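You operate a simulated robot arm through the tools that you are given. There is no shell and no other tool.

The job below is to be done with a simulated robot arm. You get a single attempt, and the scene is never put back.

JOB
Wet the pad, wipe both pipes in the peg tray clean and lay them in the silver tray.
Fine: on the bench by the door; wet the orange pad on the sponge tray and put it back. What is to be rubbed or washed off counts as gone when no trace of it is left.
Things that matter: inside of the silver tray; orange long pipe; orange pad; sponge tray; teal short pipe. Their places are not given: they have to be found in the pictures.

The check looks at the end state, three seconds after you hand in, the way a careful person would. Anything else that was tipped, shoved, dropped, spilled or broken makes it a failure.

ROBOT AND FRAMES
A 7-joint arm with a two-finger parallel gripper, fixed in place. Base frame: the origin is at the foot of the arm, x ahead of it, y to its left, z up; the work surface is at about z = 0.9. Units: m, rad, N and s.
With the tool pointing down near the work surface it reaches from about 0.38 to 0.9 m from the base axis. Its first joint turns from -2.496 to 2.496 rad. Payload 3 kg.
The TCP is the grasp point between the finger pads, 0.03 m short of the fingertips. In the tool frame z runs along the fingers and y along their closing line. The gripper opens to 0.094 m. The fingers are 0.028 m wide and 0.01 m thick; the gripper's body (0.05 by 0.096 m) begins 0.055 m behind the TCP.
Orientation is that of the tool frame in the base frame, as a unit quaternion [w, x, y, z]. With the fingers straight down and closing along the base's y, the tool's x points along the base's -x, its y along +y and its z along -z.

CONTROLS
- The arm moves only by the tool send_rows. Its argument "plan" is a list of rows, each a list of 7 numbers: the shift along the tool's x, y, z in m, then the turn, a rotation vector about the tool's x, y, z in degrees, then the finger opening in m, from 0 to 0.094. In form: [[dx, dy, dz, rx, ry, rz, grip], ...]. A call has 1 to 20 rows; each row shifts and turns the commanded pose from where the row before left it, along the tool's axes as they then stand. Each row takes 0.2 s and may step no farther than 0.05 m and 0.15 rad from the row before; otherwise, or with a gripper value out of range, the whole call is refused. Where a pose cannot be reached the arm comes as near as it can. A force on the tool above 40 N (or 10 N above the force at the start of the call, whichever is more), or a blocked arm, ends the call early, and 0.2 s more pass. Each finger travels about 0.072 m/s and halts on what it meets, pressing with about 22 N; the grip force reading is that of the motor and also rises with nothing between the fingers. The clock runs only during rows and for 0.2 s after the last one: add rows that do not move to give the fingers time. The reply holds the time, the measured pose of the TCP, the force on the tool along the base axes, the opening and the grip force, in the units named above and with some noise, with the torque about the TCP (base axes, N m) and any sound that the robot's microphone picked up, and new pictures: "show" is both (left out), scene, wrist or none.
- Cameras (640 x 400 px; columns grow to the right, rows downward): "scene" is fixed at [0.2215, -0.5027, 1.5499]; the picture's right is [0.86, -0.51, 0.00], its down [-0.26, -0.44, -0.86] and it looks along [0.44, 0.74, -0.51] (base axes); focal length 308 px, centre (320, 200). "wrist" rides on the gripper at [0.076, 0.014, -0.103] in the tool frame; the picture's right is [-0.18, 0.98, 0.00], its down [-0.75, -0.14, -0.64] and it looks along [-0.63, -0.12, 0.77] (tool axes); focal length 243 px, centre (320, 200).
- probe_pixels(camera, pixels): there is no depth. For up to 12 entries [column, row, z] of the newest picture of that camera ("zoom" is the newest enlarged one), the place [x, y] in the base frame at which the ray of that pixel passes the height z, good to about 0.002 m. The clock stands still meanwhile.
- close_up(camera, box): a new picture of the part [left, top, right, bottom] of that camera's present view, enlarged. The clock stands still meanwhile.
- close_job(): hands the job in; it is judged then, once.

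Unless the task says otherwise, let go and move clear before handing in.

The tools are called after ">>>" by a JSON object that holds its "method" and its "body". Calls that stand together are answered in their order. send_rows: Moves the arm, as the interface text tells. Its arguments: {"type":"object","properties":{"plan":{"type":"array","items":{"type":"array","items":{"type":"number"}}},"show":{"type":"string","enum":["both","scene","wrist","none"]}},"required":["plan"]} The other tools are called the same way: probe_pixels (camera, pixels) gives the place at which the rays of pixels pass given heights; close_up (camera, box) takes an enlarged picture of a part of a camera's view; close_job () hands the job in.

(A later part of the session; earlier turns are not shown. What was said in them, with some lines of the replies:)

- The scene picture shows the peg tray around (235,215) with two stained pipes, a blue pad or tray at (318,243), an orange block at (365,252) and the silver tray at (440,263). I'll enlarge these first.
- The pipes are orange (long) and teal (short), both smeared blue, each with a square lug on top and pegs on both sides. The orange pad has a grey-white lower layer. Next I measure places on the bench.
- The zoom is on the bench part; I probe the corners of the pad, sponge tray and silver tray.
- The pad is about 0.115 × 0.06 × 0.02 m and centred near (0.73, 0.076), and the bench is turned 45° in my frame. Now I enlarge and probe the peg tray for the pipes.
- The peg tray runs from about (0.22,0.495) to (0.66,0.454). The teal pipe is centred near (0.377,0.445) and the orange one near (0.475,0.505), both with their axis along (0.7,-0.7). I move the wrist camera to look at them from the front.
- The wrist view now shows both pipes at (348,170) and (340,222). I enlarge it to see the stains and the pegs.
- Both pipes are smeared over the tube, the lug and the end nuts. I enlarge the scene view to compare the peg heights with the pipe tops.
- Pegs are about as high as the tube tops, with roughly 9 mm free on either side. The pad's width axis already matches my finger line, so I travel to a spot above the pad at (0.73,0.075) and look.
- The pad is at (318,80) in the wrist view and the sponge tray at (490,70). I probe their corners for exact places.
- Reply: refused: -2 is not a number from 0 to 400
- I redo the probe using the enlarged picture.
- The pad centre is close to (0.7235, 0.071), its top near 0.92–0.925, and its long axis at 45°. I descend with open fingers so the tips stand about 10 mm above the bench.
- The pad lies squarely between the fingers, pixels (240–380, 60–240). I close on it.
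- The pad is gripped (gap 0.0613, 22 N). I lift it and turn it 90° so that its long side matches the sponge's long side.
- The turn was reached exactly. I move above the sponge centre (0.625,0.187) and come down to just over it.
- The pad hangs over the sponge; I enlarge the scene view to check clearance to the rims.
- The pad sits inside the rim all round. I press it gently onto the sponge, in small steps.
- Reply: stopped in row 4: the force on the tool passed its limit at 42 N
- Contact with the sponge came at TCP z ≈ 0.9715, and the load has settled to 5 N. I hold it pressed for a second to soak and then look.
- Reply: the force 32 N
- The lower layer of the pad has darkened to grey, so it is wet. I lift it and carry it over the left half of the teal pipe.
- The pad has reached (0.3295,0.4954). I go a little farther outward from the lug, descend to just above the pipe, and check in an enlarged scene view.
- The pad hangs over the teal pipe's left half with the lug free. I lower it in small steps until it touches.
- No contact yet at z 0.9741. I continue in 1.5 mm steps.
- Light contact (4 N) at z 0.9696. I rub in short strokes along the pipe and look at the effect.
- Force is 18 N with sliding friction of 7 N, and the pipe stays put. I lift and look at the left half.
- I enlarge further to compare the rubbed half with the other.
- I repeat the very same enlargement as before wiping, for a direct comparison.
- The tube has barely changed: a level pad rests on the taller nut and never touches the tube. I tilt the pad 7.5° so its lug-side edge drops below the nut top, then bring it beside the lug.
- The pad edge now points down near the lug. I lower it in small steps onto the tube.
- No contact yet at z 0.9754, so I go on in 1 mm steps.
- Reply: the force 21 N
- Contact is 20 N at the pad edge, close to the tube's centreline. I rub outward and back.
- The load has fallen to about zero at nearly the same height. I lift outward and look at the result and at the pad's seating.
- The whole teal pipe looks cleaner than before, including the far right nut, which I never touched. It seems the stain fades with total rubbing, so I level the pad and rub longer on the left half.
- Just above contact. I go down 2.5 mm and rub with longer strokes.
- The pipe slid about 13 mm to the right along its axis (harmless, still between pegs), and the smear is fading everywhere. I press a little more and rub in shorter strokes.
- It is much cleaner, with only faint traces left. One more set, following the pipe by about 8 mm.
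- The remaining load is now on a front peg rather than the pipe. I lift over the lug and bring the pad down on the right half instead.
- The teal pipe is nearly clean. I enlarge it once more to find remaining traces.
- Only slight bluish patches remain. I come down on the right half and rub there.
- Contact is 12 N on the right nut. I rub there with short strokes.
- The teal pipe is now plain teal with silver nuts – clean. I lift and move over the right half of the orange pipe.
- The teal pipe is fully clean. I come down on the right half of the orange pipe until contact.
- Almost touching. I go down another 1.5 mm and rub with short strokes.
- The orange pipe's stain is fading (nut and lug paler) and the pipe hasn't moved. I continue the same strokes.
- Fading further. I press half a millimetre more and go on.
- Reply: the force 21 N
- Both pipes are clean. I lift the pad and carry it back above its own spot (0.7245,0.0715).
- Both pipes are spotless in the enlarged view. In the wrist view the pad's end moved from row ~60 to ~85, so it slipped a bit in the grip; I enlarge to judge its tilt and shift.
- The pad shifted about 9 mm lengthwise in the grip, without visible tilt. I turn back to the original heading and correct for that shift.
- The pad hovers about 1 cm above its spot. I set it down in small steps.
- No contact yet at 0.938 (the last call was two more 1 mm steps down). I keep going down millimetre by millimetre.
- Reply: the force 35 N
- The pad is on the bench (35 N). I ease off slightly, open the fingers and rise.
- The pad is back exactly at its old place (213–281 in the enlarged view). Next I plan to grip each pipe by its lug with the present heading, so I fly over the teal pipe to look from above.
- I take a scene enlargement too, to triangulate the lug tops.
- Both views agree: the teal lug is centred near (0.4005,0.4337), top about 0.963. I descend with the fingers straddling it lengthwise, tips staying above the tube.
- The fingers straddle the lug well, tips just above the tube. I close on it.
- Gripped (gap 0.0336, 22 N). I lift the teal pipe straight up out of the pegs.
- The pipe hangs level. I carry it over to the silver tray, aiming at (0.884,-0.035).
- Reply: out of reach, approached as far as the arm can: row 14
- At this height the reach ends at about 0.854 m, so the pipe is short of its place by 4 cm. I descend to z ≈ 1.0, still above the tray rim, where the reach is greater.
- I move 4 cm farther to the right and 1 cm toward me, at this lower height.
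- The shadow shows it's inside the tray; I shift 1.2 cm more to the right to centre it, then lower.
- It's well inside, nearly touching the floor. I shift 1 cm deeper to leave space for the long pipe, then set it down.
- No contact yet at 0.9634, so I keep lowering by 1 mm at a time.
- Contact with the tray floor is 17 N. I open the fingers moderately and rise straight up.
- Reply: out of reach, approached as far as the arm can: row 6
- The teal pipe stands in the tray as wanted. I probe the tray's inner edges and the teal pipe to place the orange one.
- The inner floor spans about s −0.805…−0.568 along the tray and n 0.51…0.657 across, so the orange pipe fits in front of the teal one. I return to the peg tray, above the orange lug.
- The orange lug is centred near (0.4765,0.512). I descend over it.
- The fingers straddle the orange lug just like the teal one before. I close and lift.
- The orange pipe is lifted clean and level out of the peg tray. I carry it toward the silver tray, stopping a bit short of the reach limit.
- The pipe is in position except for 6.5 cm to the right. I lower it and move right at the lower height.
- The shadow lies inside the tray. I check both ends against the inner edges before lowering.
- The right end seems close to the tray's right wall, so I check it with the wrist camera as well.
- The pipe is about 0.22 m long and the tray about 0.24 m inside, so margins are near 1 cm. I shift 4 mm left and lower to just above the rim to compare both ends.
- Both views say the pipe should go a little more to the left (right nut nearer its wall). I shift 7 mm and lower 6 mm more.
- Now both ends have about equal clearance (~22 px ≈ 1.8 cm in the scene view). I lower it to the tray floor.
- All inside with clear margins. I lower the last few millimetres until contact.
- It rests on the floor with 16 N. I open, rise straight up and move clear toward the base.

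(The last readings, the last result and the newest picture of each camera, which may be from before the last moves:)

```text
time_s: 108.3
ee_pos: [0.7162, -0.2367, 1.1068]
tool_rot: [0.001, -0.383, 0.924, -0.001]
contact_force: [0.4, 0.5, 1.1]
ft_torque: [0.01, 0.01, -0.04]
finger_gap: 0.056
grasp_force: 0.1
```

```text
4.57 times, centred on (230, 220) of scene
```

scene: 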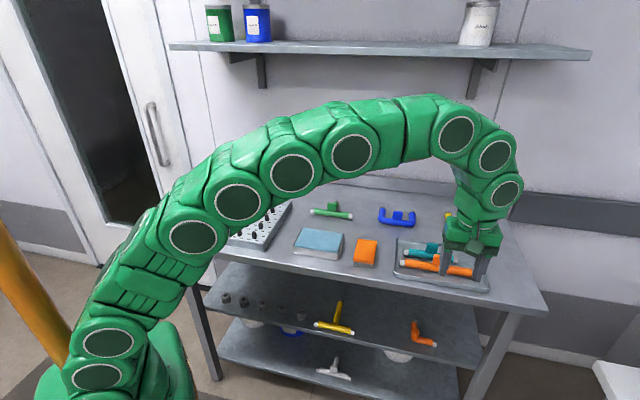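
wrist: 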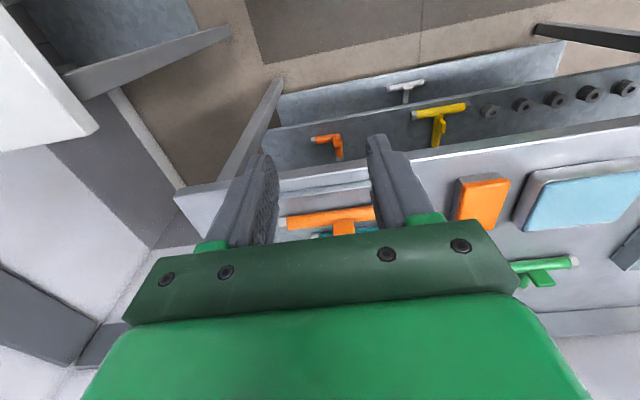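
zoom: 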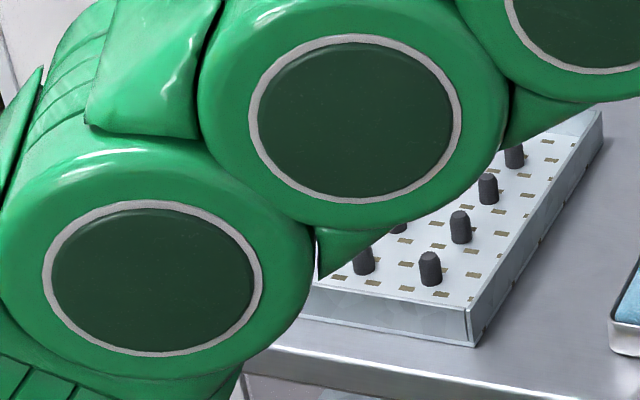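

Both pipes lie in the silver tray with lugs up. I raise the arm and move it away for a full final look.

>>> {"method": "send_rows", "body": {"plan": [[0, 0, -0.045, 0, 0, 0, 0.056], [0, 0, -0.045, 0, 0, 0, 0.056], [0, 0.045, 0, 0, 0, 0, 0.056], [0, 0.045, 0, 0, 0, 0, 0.056], [0, 0.045, 0, 0, 0, 0, 0.056], [0, 0.045, 0, 0, 0, 0, 0.056], [0, 0.045, 0, 0, 0, 0, 0.056], [0, 0.045, 0, 0, 0, 0, 0.056], [0, 0.045, 0, 0, 0, 0, 0.056], [0, 0.045, 0, 0, 0, 0, 0.056], [0, 0, 0, 0, 0, 0, 0.056]]}}

>>> {"method": "close_up", "body": {"camera": "scene", "box": [380, 210, 500, 300]}}

>>> {"method": "close_up", "body": {"camera": "scene", "box": [280, 190, 500, 310]}}

```text
time_s: 110.7
ee_pos: [0.462, 0.0177, 1.1941]
tool_rot: [0.001, -0.383, 0.924, -0.001]
contact_force: [0.4, -0.3, 0.0]
ft_torque: [0.0, -0.01, -0.02]
finger_gap: 0.0559
grasp_force: 0.0
```

scene: 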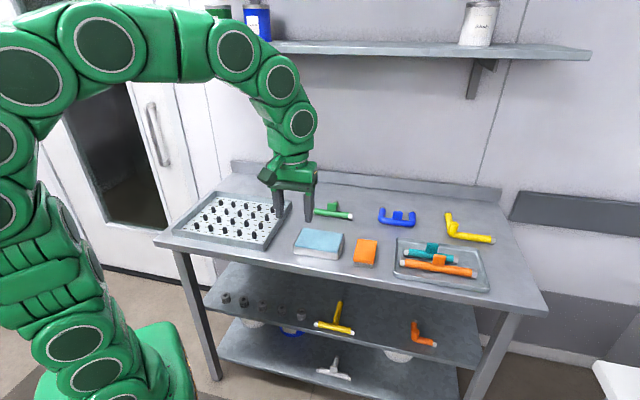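
wrist: 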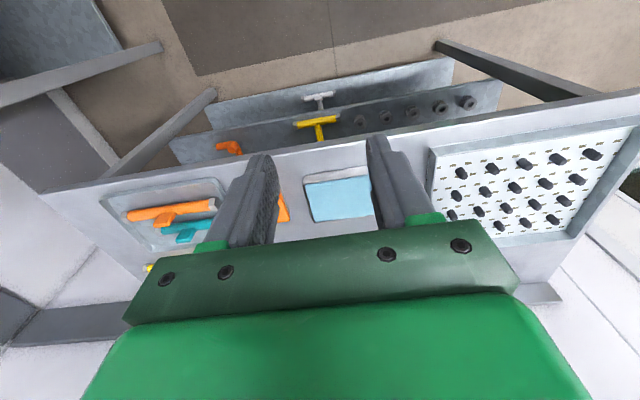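

```text
4.44 times, centred on (440, 255) of scene
```

zoom: 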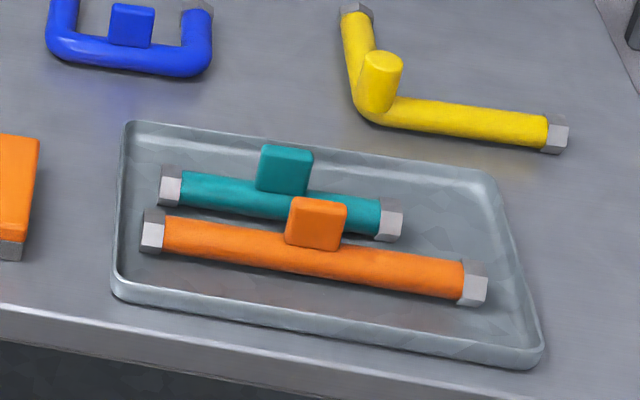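

```text
2.91 times, centred on (390, 250) of scene
```

zoom: 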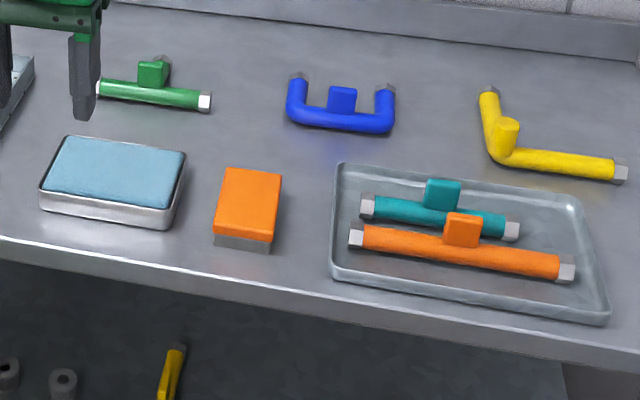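

The last pictures show both pipes, clean, side by side in the silver tray at (230,190) and (310,250) in the enlarged view. The pad is at its old place at (248,205), nothing else has been disturbed, and the arm is clear, so I hand in.

>>> {"method": "close_job", "body": {}}

```text
The job is handed in.
```

I wetted the orange pad on the sponge, wiped both pipes clean and laid them in the silver tray. Then I handed the job in; no verdict has come back yet.

- **Pipes:** in the enlarged pictures both pipes and their end nuts show no blue left. I couldn't see the undersides directly. They lie side by side in the silver tray, lugs up, clear of its walls. The long one has a centimetre or two of room at each end.
- **Pad:** it's back at its original spot on the bench, to within a few millimetres. I took "put it back" to mean there, not on the sponge tray.
- **Everything else:** the peg tray, sponge tray and the other pipes look unmoved, and the arm is clear with nothing in the gripper.

While I was wiping it, the teal pipe slid about 3 cm along its row of pegs. It stayed between them, and I then moved it to the silver tray.
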